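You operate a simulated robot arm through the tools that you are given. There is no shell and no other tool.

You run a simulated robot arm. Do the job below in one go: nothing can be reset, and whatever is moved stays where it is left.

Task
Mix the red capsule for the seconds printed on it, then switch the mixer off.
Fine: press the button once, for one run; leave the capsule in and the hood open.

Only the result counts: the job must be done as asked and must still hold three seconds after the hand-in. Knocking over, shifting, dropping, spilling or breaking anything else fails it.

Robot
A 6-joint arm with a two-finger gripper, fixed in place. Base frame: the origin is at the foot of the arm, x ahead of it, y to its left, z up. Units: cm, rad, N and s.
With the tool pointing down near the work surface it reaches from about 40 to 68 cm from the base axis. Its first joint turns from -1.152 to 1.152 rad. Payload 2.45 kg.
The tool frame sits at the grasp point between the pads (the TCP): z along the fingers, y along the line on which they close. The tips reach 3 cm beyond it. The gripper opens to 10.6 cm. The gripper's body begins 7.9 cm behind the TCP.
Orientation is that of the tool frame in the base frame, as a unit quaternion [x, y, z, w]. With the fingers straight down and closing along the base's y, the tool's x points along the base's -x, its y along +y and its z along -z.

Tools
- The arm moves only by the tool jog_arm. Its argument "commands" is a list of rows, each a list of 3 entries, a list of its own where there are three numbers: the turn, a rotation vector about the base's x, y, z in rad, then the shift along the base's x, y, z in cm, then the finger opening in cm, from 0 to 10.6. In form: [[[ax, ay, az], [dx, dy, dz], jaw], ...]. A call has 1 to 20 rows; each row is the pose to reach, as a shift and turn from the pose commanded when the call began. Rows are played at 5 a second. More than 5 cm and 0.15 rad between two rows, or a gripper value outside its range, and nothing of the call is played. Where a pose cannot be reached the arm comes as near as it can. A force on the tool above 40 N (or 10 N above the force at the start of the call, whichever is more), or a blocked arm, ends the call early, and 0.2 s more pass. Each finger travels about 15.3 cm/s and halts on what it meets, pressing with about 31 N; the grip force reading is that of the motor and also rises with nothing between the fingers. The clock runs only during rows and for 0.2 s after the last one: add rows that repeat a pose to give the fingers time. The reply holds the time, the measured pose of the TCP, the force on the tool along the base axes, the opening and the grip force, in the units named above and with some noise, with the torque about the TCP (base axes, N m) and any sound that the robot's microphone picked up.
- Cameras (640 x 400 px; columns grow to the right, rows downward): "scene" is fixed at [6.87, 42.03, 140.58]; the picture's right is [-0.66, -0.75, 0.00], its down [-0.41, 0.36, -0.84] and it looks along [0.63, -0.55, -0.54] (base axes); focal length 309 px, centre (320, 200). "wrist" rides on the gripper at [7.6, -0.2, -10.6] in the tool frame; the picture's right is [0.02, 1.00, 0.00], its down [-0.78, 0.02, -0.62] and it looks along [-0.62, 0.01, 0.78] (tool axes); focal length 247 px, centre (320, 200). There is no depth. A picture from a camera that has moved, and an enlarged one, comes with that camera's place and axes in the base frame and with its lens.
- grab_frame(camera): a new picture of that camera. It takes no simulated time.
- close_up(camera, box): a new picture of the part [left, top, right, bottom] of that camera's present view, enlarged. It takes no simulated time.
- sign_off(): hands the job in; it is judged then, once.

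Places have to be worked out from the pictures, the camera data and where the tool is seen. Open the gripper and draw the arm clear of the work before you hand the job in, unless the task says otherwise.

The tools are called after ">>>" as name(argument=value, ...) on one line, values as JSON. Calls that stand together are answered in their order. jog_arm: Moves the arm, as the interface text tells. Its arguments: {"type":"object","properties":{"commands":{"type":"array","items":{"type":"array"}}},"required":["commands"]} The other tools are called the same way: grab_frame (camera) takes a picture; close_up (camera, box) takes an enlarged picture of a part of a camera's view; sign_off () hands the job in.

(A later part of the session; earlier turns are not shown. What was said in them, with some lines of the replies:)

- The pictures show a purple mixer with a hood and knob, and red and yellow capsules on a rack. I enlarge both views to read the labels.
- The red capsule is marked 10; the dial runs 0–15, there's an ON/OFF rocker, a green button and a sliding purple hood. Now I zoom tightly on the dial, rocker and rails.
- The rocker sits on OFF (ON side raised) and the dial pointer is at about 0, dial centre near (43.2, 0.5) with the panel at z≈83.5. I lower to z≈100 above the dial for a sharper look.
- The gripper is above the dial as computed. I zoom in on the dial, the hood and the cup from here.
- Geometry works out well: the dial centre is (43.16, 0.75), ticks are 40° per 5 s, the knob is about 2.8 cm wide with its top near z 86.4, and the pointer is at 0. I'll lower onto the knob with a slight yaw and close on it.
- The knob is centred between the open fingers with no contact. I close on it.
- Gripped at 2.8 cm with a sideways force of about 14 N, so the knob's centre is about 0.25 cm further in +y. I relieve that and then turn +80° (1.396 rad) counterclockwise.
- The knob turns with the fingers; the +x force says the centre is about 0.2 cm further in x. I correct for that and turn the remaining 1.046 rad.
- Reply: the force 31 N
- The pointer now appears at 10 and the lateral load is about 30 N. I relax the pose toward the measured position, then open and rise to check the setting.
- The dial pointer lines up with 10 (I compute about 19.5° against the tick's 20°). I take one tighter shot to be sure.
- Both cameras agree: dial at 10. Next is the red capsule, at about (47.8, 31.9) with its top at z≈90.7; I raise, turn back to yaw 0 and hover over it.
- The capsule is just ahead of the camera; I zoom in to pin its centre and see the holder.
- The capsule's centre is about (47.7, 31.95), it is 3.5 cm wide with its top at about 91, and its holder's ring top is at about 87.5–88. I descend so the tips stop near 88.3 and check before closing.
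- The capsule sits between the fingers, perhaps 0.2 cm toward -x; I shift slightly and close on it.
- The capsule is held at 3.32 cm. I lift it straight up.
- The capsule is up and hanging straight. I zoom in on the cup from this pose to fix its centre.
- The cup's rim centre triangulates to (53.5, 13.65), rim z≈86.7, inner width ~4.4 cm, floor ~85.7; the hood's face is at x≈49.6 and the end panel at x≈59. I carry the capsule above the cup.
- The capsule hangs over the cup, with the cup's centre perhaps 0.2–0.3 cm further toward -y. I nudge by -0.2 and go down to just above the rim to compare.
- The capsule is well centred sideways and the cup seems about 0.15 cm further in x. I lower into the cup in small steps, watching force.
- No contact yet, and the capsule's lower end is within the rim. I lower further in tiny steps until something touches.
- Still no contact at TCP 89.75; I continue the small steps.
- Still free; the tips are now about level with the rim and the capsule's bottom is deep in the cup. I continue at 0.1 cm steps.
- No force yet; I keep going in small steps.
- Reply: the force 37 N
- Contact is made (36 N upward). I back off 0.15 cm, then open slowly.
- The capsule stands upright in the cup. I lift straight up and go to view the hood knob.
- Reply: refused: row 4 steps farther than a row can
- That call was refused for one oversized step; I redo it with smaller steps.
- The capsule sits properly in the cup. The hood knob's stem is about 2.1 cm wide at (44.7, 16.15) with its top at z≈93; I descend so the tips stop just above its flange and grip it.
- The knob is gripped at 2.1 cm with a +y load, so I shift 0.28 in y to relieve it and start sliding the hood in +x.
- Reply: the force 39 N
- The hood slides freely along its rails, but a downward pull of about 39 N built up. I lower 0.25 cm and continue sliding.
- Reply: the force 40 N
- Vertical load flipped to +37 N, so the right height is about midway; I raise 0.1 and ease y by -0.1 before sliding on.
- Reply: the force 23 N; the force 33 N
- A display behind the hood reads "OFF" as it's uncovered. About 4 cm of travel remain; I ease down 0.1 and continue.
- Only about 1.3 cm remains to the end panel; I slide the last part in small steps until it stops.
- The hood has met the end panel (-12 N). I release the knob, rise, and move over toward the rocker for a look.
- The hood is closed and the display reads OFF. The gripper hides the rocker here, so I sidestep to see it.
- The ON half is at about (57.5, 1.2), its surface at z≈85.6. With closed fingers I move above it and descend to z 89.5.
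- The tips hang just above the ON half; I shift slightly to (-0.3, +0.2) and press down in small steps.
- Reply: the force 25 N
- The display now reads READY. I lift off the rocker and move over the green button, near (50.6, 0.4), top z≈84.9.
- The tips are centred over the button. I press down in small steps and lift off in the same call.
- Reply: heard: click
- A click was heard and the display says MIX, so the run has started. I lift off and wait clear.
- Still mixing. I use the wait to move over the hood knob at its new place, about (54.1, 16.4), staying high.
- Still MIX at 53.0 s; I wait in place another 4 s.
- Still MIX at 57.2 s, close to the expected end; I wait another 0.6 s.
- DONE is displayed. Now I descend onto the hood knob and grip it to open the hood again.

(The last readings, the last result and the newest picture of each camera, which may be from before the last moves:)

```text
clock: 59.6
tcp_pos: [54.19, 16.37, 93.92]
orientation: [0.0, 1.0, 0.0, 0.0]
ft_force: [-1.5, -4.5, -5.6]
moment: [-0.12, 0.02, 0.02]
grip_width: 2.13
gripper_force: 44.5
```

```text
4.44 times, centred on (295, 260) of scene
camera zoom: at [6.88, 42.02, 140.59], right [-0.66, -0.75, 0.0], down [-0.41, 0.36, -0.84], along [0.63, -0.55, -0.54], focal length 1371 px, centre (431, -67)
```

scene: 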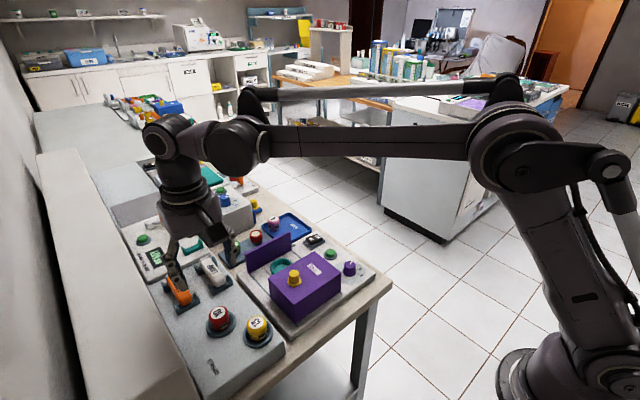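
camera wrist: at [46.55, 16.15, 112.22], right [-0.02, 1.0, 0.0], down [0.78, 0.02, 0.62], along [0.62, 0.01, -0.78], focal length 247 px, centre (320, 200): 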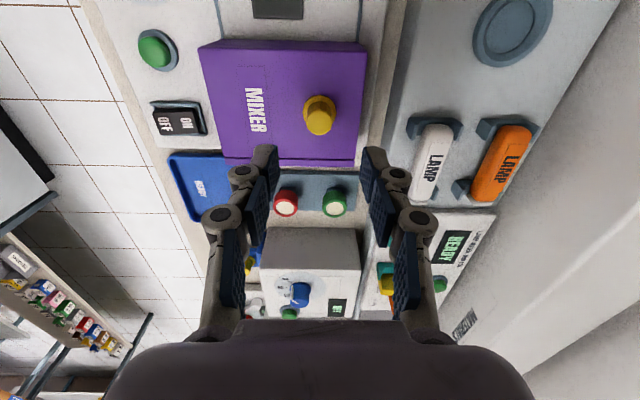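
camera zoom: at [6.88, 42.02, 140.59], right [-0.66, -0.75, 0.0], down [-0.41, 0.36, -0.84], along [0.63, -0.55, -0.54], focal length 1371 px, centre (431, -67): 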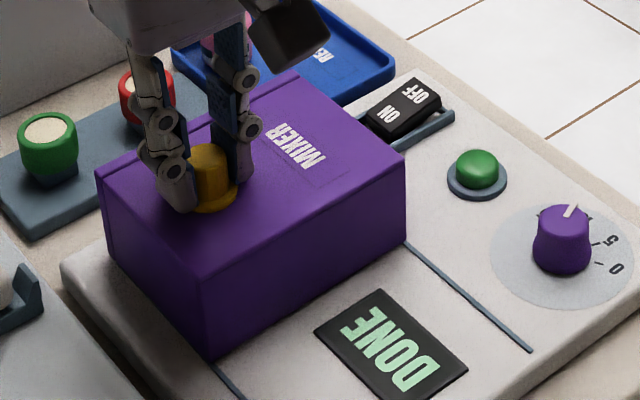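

The knob is gripped with little load. I pull the hood back in -x in stages.

>>> jog_arm(commands=[[[0, 0, 0], [-0.4, -0.05, 0], 1.6], [[0, 0, 0], [-0.8, -0.05, 0], 1.6], [[0, 0, 0], [-1.2, -0.05, 0], 1.6], [[0, 0, 0], [-1.6, -0.05, 0], 1.6], [[0, 0, 0], [-2.0, -0.05, 0], 1.6], [[0, 0, 0], [-2.0, -0.05, 0], 1.6]])

```text
clock: 61.0
tcp_pos: [52.18, 16.46, 93.85]
orientation: [0.0, 1.0, 0.0, 0.0]
ft_force: [0.7, -1.9, -7.4]
moment: [-0.02, -0.27, 0.01]
grip_width: 2.09
gripper_force: 44.9
```

>>> jog_arm(commands=[[[0, 0, 0], [-0.4, -0.03, -0.03], 1.6], [[0, 0, 0], [-0.8, -0.03, -0.03], 1.6], [[0, 0, 0], [-1.2, -0.03, -0.03], 1.6], [[0, 0, 0], [-1.6, -0.03, -0.03], 1.6], [[0, 0, 0], [-2.0, -0.03, -0.03], 1.6], [[0, 0, 0], [-2.0, -0.03, -0.03], 1.6]])

```text
clock: 62.4
tcp_pos: [50.01, 16.43, 93.81]
orientation: [-0.001, 1.0, 0.0, -0.001]
ft_force: [0.8, 0.7, 9.6]
moment: [0.01, -0.02, -0.01]
grip_width: 2.1
gripper_force: 45.0
```

The hood follows with low forces (x now 50.0); I continue another 2.4 cm.

>>> jog_arm(commands=[[[0, 0, 0], [-0.4, 0, 0.04], 1.6], [[0, 0, 0], [-0.8, 0, 0.04], 1.6], [[0, 0, 0], [-1.2, 0, 0.04], 1.6], [[0, 0, 0], [-1.6, 0, 0.04], 1.6], [[0, 0, 0], [-2.0, 0, 0.04], 1.6], [[0, 0, 0], [-2.4, 0, 0.04], 1.6], [[0, 0, 0], [-2.4, 0, 0.04], 1.6]])

>>> close_up(camera="scene", box=[245, 215, 345, 305])

```text
clock: 64.0
tcp_pos: [47.66, 16.41, 93.72]
orientation: [-0.001, 1.0, 0.001, 0.0]
ft_force: [-0.3, 5.8, -2.4]
moment: [0.16, -0.18, 0.01]
grip_width: 2.11
gripper_force: 45.2
```

```text
4.44 times, centred on (295, 260) of scene
camera zoom: at [6.88, 42.05, 140.58], right [-0.66, -0.75, 0.0], down [-0.41, 0.36, -0.84], along [0.63, -0.55, -0.54], focal length 1371 px, centre (431, -67)
```

zoom: 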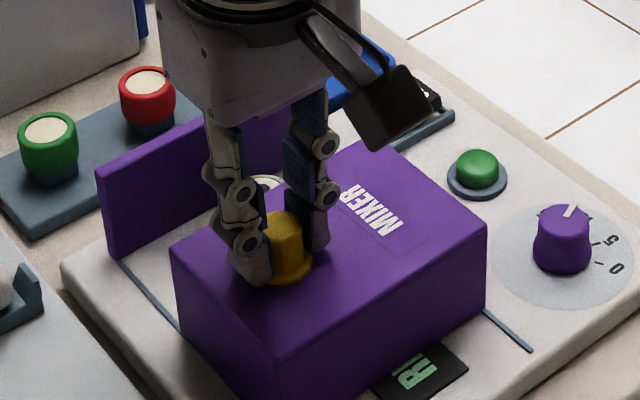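

The hood is most of the way open and the capsule is appearing again; I pull the last ~3 cm to its open stop.

>>> jog_arm(commands=[[[0, 0, 0], [-0.4, 0.05, 0], 1.6], [[0, 0, 0], [-0.8, 0.05, 0], 1.6], [[0, 0, 0], [-1.2, 0.05, 0], 1.6], [[0, 0, 0], [-1.6, 0.05, 0], 1.6], [[0, 0, 0], [-2.0, 0.05, 0], 1.6], [[0, 0, 0], [-2.4, 0.05, 0], 1.6], [[0, 0, 0], [-2.7, 0.05, 0], 1.6], [[0, 0, 0], [-2.9, 0.05, 0], 1.6], [[0, 0, 0], [-2.9, 0.05, 0], 1.6]])

>>> close_up(camera="scene", box=[245, 215, 345, 305])

```text
clock: 66.0
tcp_pos: [44.87, 16.38, 93.73]
orientation: [0.001, 1.0, 0.001, 0.0]
ft_force: [0.0, -0.9, -12.7]
moment: [-0.05, -0.13, -0.01]
grip_width: 2.1
gripper_force: 44.6
```

```text
4.44 times, centred on (295, 260) of scene
camera zoom: at [6.89, 42.04, 140.58], right [-0.66, -0.75, 0.0], down [-0.41, 0.36, -0.84], along [0.63, -0.55, -0.54], focal length 1371 px, centre (431, -67)
```

zoom: 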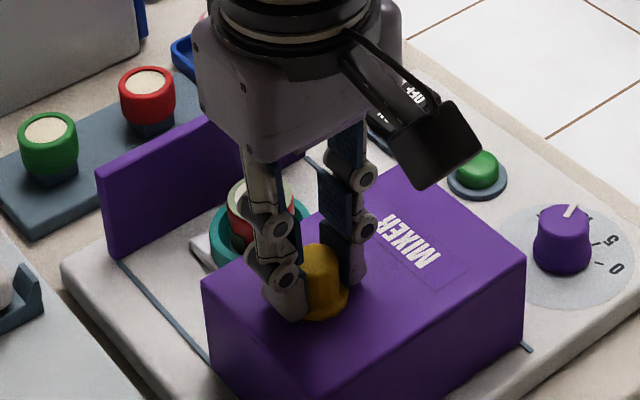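

It's back at about its starting place (x 44.87). I nudge a little further to make sure it's at the stop.

>>> jog_arm(commands=[[[0, 0, 0], [-0.1, 0, -0.05], 1.6], [[0, 0, 0], [-0.2, 0, -0.05], 1.6], [[0, 0, 0], [-0.2, 0, -0.05], 1.6]])

```text
clock: 66.8
tcp_pos: [44.56, 16.46, 93.87]
orientation: [0.001, 1.0, 0.0, 0.0]
ft_force: [-0.6, -2.9, 2.4]
moment: [-0.07, 0.04, -0.03]
grip_width: 2.1
gripper_force: 44.9
```

The hood is at or just past its original open position with no load. I release, rise and head toward the rocker.

>>> jog_arm(commands=[[[0, 0, 0], [0, 0, 0], 2.6], [[0, 0, 0], [0, 0, 0], 4], [[0, 0, 0], [0, 0, 0], 5], [[0, 0, 0], [0, 0, 3], 5], [[0, 0, 0], [0, 0, 6.5], 5], [[0, 0, 0], [0, 0, 10], 4], [[0, 0, 0], [3, -3, 10], 2], [[0, 0, 0], [6, -6, 10], 0], [[0, 0, 0], [6, -6, 10], 0]])

>>> grab_frame(camera="wrist")

>>> close_up(camera="scene", box=[235, 215, 355, 315])

>>> close_up(camera="scene", box=[295, 225, 345, 265])

```text
clock: 68.8
tcp_pos: [50.74, 10.43, 103.86]
orientation: [0.0, 1.0, 0.0, 0.0]
ft_force: [-0.5, -0.8, -1.5]
moment: [0.02, 0.02, -0.02]
grip_width: 0.0
gripper_force: 28.6
```

```text
taken
camera wrist: at [43.12, 10.13, 114.37], right [-0.02, 1.0, 0.0], down [0.78, 0.02, 0.62], along [0.62, 0.01, -0.78], focal length 247 px, centre (320, 200)
```

wrist: 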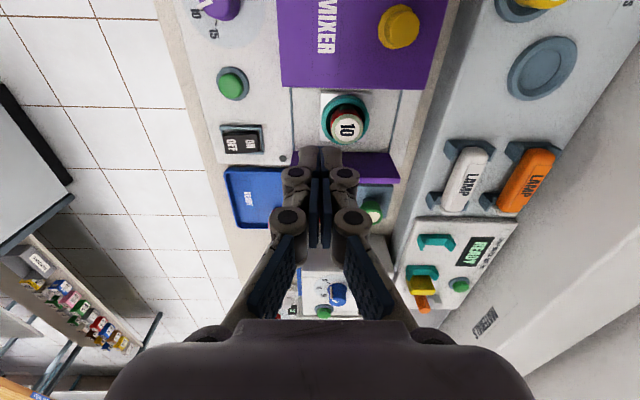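

```text
4.00 times, centred on (295, 265) of scene
camera zoom: at [6.88, 42.03, 140.58], right [-0.66, -0.75, 0.0], down [-0.41, 0.36, -0.84], along [0.63, -0.55, -0.54], focal length 1234 px, centre (420, -60)
```

zoom: 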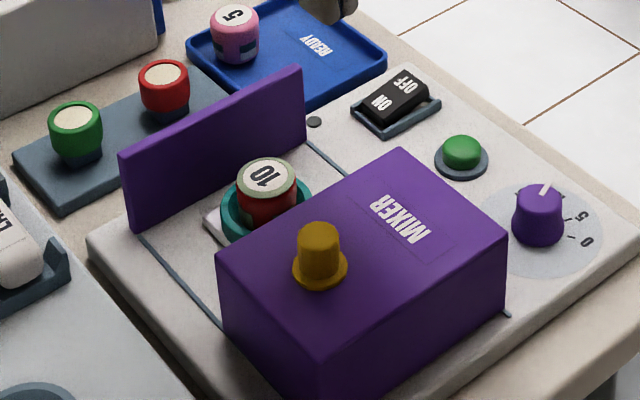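

```text
10.00 times, centred on (320, 245) of scene
camera zoom: at [6.88, 42.03, 140.58], right [-0.66, -0.75, 0.0], down [-0.41, 0.36, -0.84], along [0.63, -0.55, -0.54], focal length 3086 px, centre (320, -250)
```

zoom: 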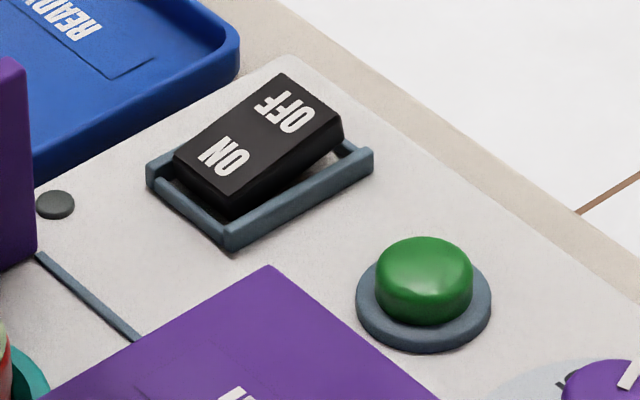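

The hood is open with the capsule upright in the cup; the rocker is in the ON state with OFF raised. I move over the OFF half, about (57.2, -1.25).

>>> jog_arm(commands=[[[0, 0, 0], [2, -4, 0], 0], [[0, 0, 0], [4.5, -8, 0], 0], [[0, 0, 0], [6.6, -11.6, 0], 0], [[0, 0, 0], [6.6, -11.6, -4], 0], [[0, 0, 0], [6.6, -11.6, -8], 0], [[0, 0, 0], [6.6, -11.6, -12], 0], [[0, 0, 0], [6.6, -11.6, -13.9], 0], [[0, 0, 0], [6.6, -11.6, -13.9], 0]])

>>> close_up(camera="wrist", box=[240, 90, 400, 230])

>>> close_up(camera="scene", box=[285, 215, 345, 265])

```text
clock: 70.6
tcp_pos: [57.32, -1.2, 89.89]
orientation: [0.001, 1.0, 0.0, 0.0]
ft_force: [-0.8, -0.4, -0.9]
moment: [0.0, 0.0, -0.01]
grip_width: 0.0
gripper_force: 28.8
```

```text
2.86 times, centred on (320, 160) of wrist
camera zoom: at [49.54, -1.47, 100.47], right [-0.02, 1.0, 0.0], down [0.78, 0.02, 0.62], along [0.62, 0.01, -0.78], focal length 706 px, centre (320, 314)
```

zoom: 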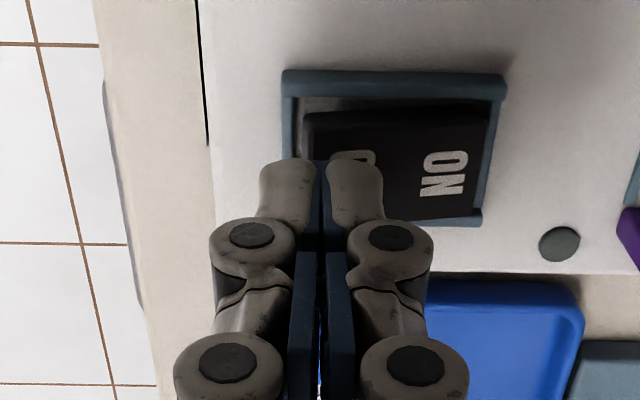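

```text
8.00 times, centred on (315, 240) of scene
camera zoom: at [6.87, 42.03, 140.58], right [-0.66, -0.75, 0.0], down [-0.41, 0.36, -0.84], along [0.63, -0.55, -0.54], focal length 2468 px, centre (360, -120)
```

zoom: 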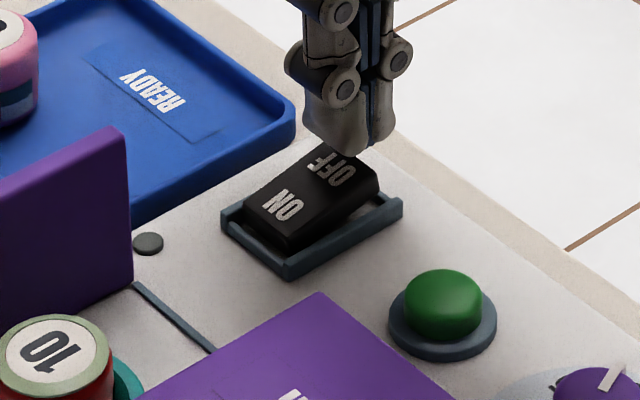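

The rocker's pivot appears at y≈0.45, so the OFF half's centre is near y≈-0.7. I shift +0.5 in y and press down.

>>> jog_arm(commands=[[[0, 0, 0], [-0.05, 0.5, 0], 0], [[0, 0, 0], [-0.05, 0.5, -0.5], 0], [[0, 0, 0], [-0.05, 0.5, -1.0], 0], [[0, 0, 0], [-0.05, 0.5, -1.3], 0], [[0, 0, 0], [-0.05, 0.5, -1.6], 0]])

>>> close_up(camera="scene", box=[285, 215, 345, 265])

```text
clock: 71.8
tcp_pos: [57.12, -0.83, 88.39]
orientation: [0.0, 1.0, 0.0, 0.0]
ft_force: [1.1, -2.3, 10.9]
moment: [0.04, -0.02, 0.01]
grip_width: 0.01
gripper_force: 28.5
```

```text
8.00 times, centred on (315, 240) of scene
camera zoom: at [6.85, 42.03, 140.59], right [-0.66, -0.75, 0.0], down [-0.41, 0.36, -0.84], along [0.63, -0.55, -0.54], focal length 2468 px, centre (360, -120)
```

zoom: 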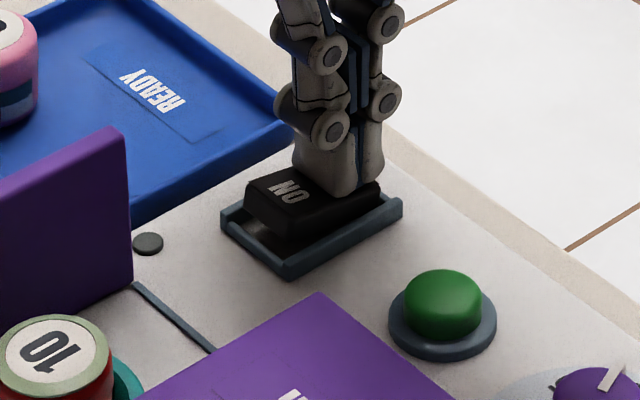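

The ON side has come up; I press 0.1 cm more to make sure it latched, then lift away clear.

>>> jog_arm(commands=[[[0, 0, 0], [0, 0, -0.1], 0], [[0, 0, 0], [0, 0, 1], 0], [[0, 0, 0], [0, 0, 4.5], 0], [[0, 0, 0], [0, 0, 9], 0], [[0, 0, 0], [0, 0, 13], 0], [[0, 0, 0], [-1, -1, 17], 2], [[0, 0, 0], [-3, -2, 20], 5], [[0, 0, 0], [-5, -3, 22], 6], [[0, 0, 0], [-5, -3, 22], 6]])

>>> close_up(camera="scene", box=[285, 215, 345, 265])

>>> close_up(camera="scene", box=[225, 215, 385, 335])

>>> grab_frame(camera="wrist")

>>> grab_frame(camera="scene")

```text
clock: 73.8
tcp_pos: [52.24, -3.64, 110.34]
orientation: [0.0, 1.0, 0.001, -0.001]
ft_force: [0.6, -0.4, 1.0]
moment: [0.0, -0.03, 0.0]
grip_width: 6.0
gripper_force: 0.1
```

```text
8.00 times, centred on (315, 240) of scene
camera zoom: at [6.87, 42.03, 140.58], right [-0.66, -0.75, 0.0], down [-0.41, 0.36, -0.84], along [0.63, -0.55, -0.54], focal length 2468 px, centre (360, -120)
```

zoom: 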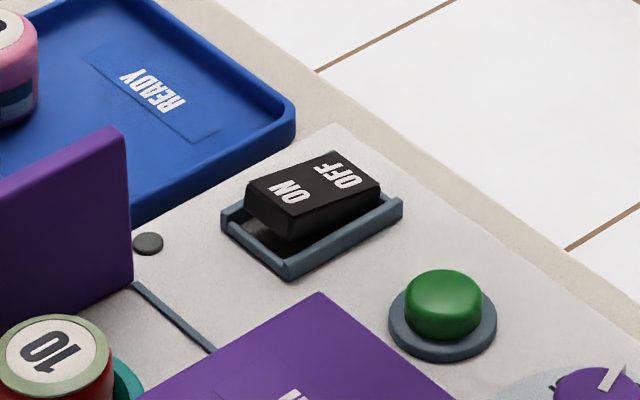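

```text
3.33 times, centred on (305, 275) of scene
camera zoom: at [6.87, 42.03, 140.58], right [-0.66, -0.75, 0.0], down [-0.41, 0.36, -0.84], along [0.63, -0.55, -0.54], focal length 1028 px, centre (370, -50)
```

zoom: 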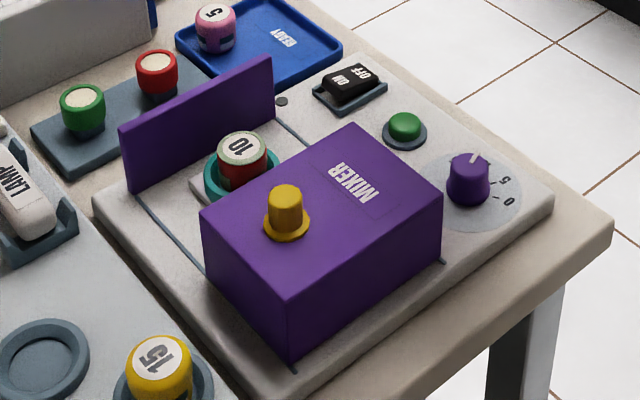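

```text
taken
camera wrist: at [44.52, -4.01, 120.88], right [-0.02, 1.0, 0.0], down [0.78, 0.02, 0.62], along [0.62, 0.01, -0.78], focal length 247 px, centre (320, 200)
```

wrist: 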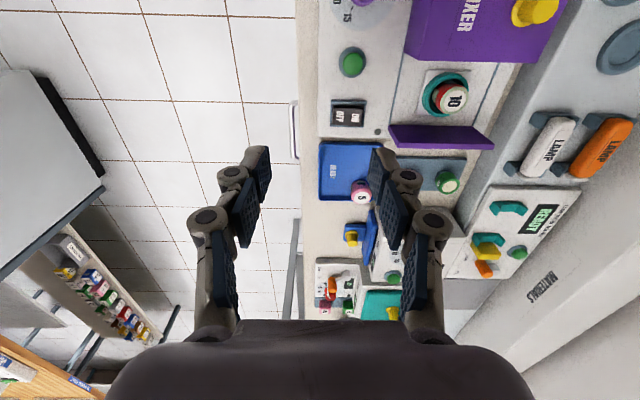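

```text
taken
```

scene: 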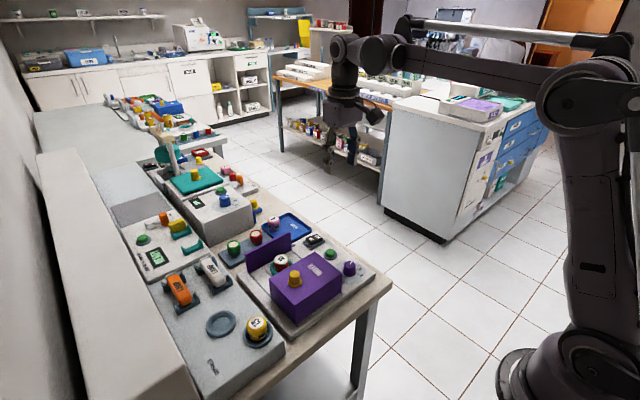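

The rocker is back to OFF, exactly as at the start. The hood is open, the mixed red capsule stands in the cup, the dial is at 10, nothing else has moved and the arm is clear, so I hand the job in.

>>> sign_off()

```text
The job is handed in.
```

The red capsule is marked 10. I set the mixer's dial to 10, placed the capsule in the cup and closed the hood. I then switched the mixer on and pressed the green button once.

- **Run:** it started with a click at about 47.4 s on the clock. The display went from MIX to DONE between 57.2 s and 57.8 s, which fits a 10-second run.
- **After the run:** I opened the hood again and pressed the rocker to OFF. The capsule is still standing upright in the cup.
- **Display at the end:** the open hood covers it, so I judged "off" from the rocker. It sits as it did at the start, with the ON side raised.
- **Everything else:** in the last pictures nothing else had moved. The gripper was open and the arm clear of the bench when I handed in.
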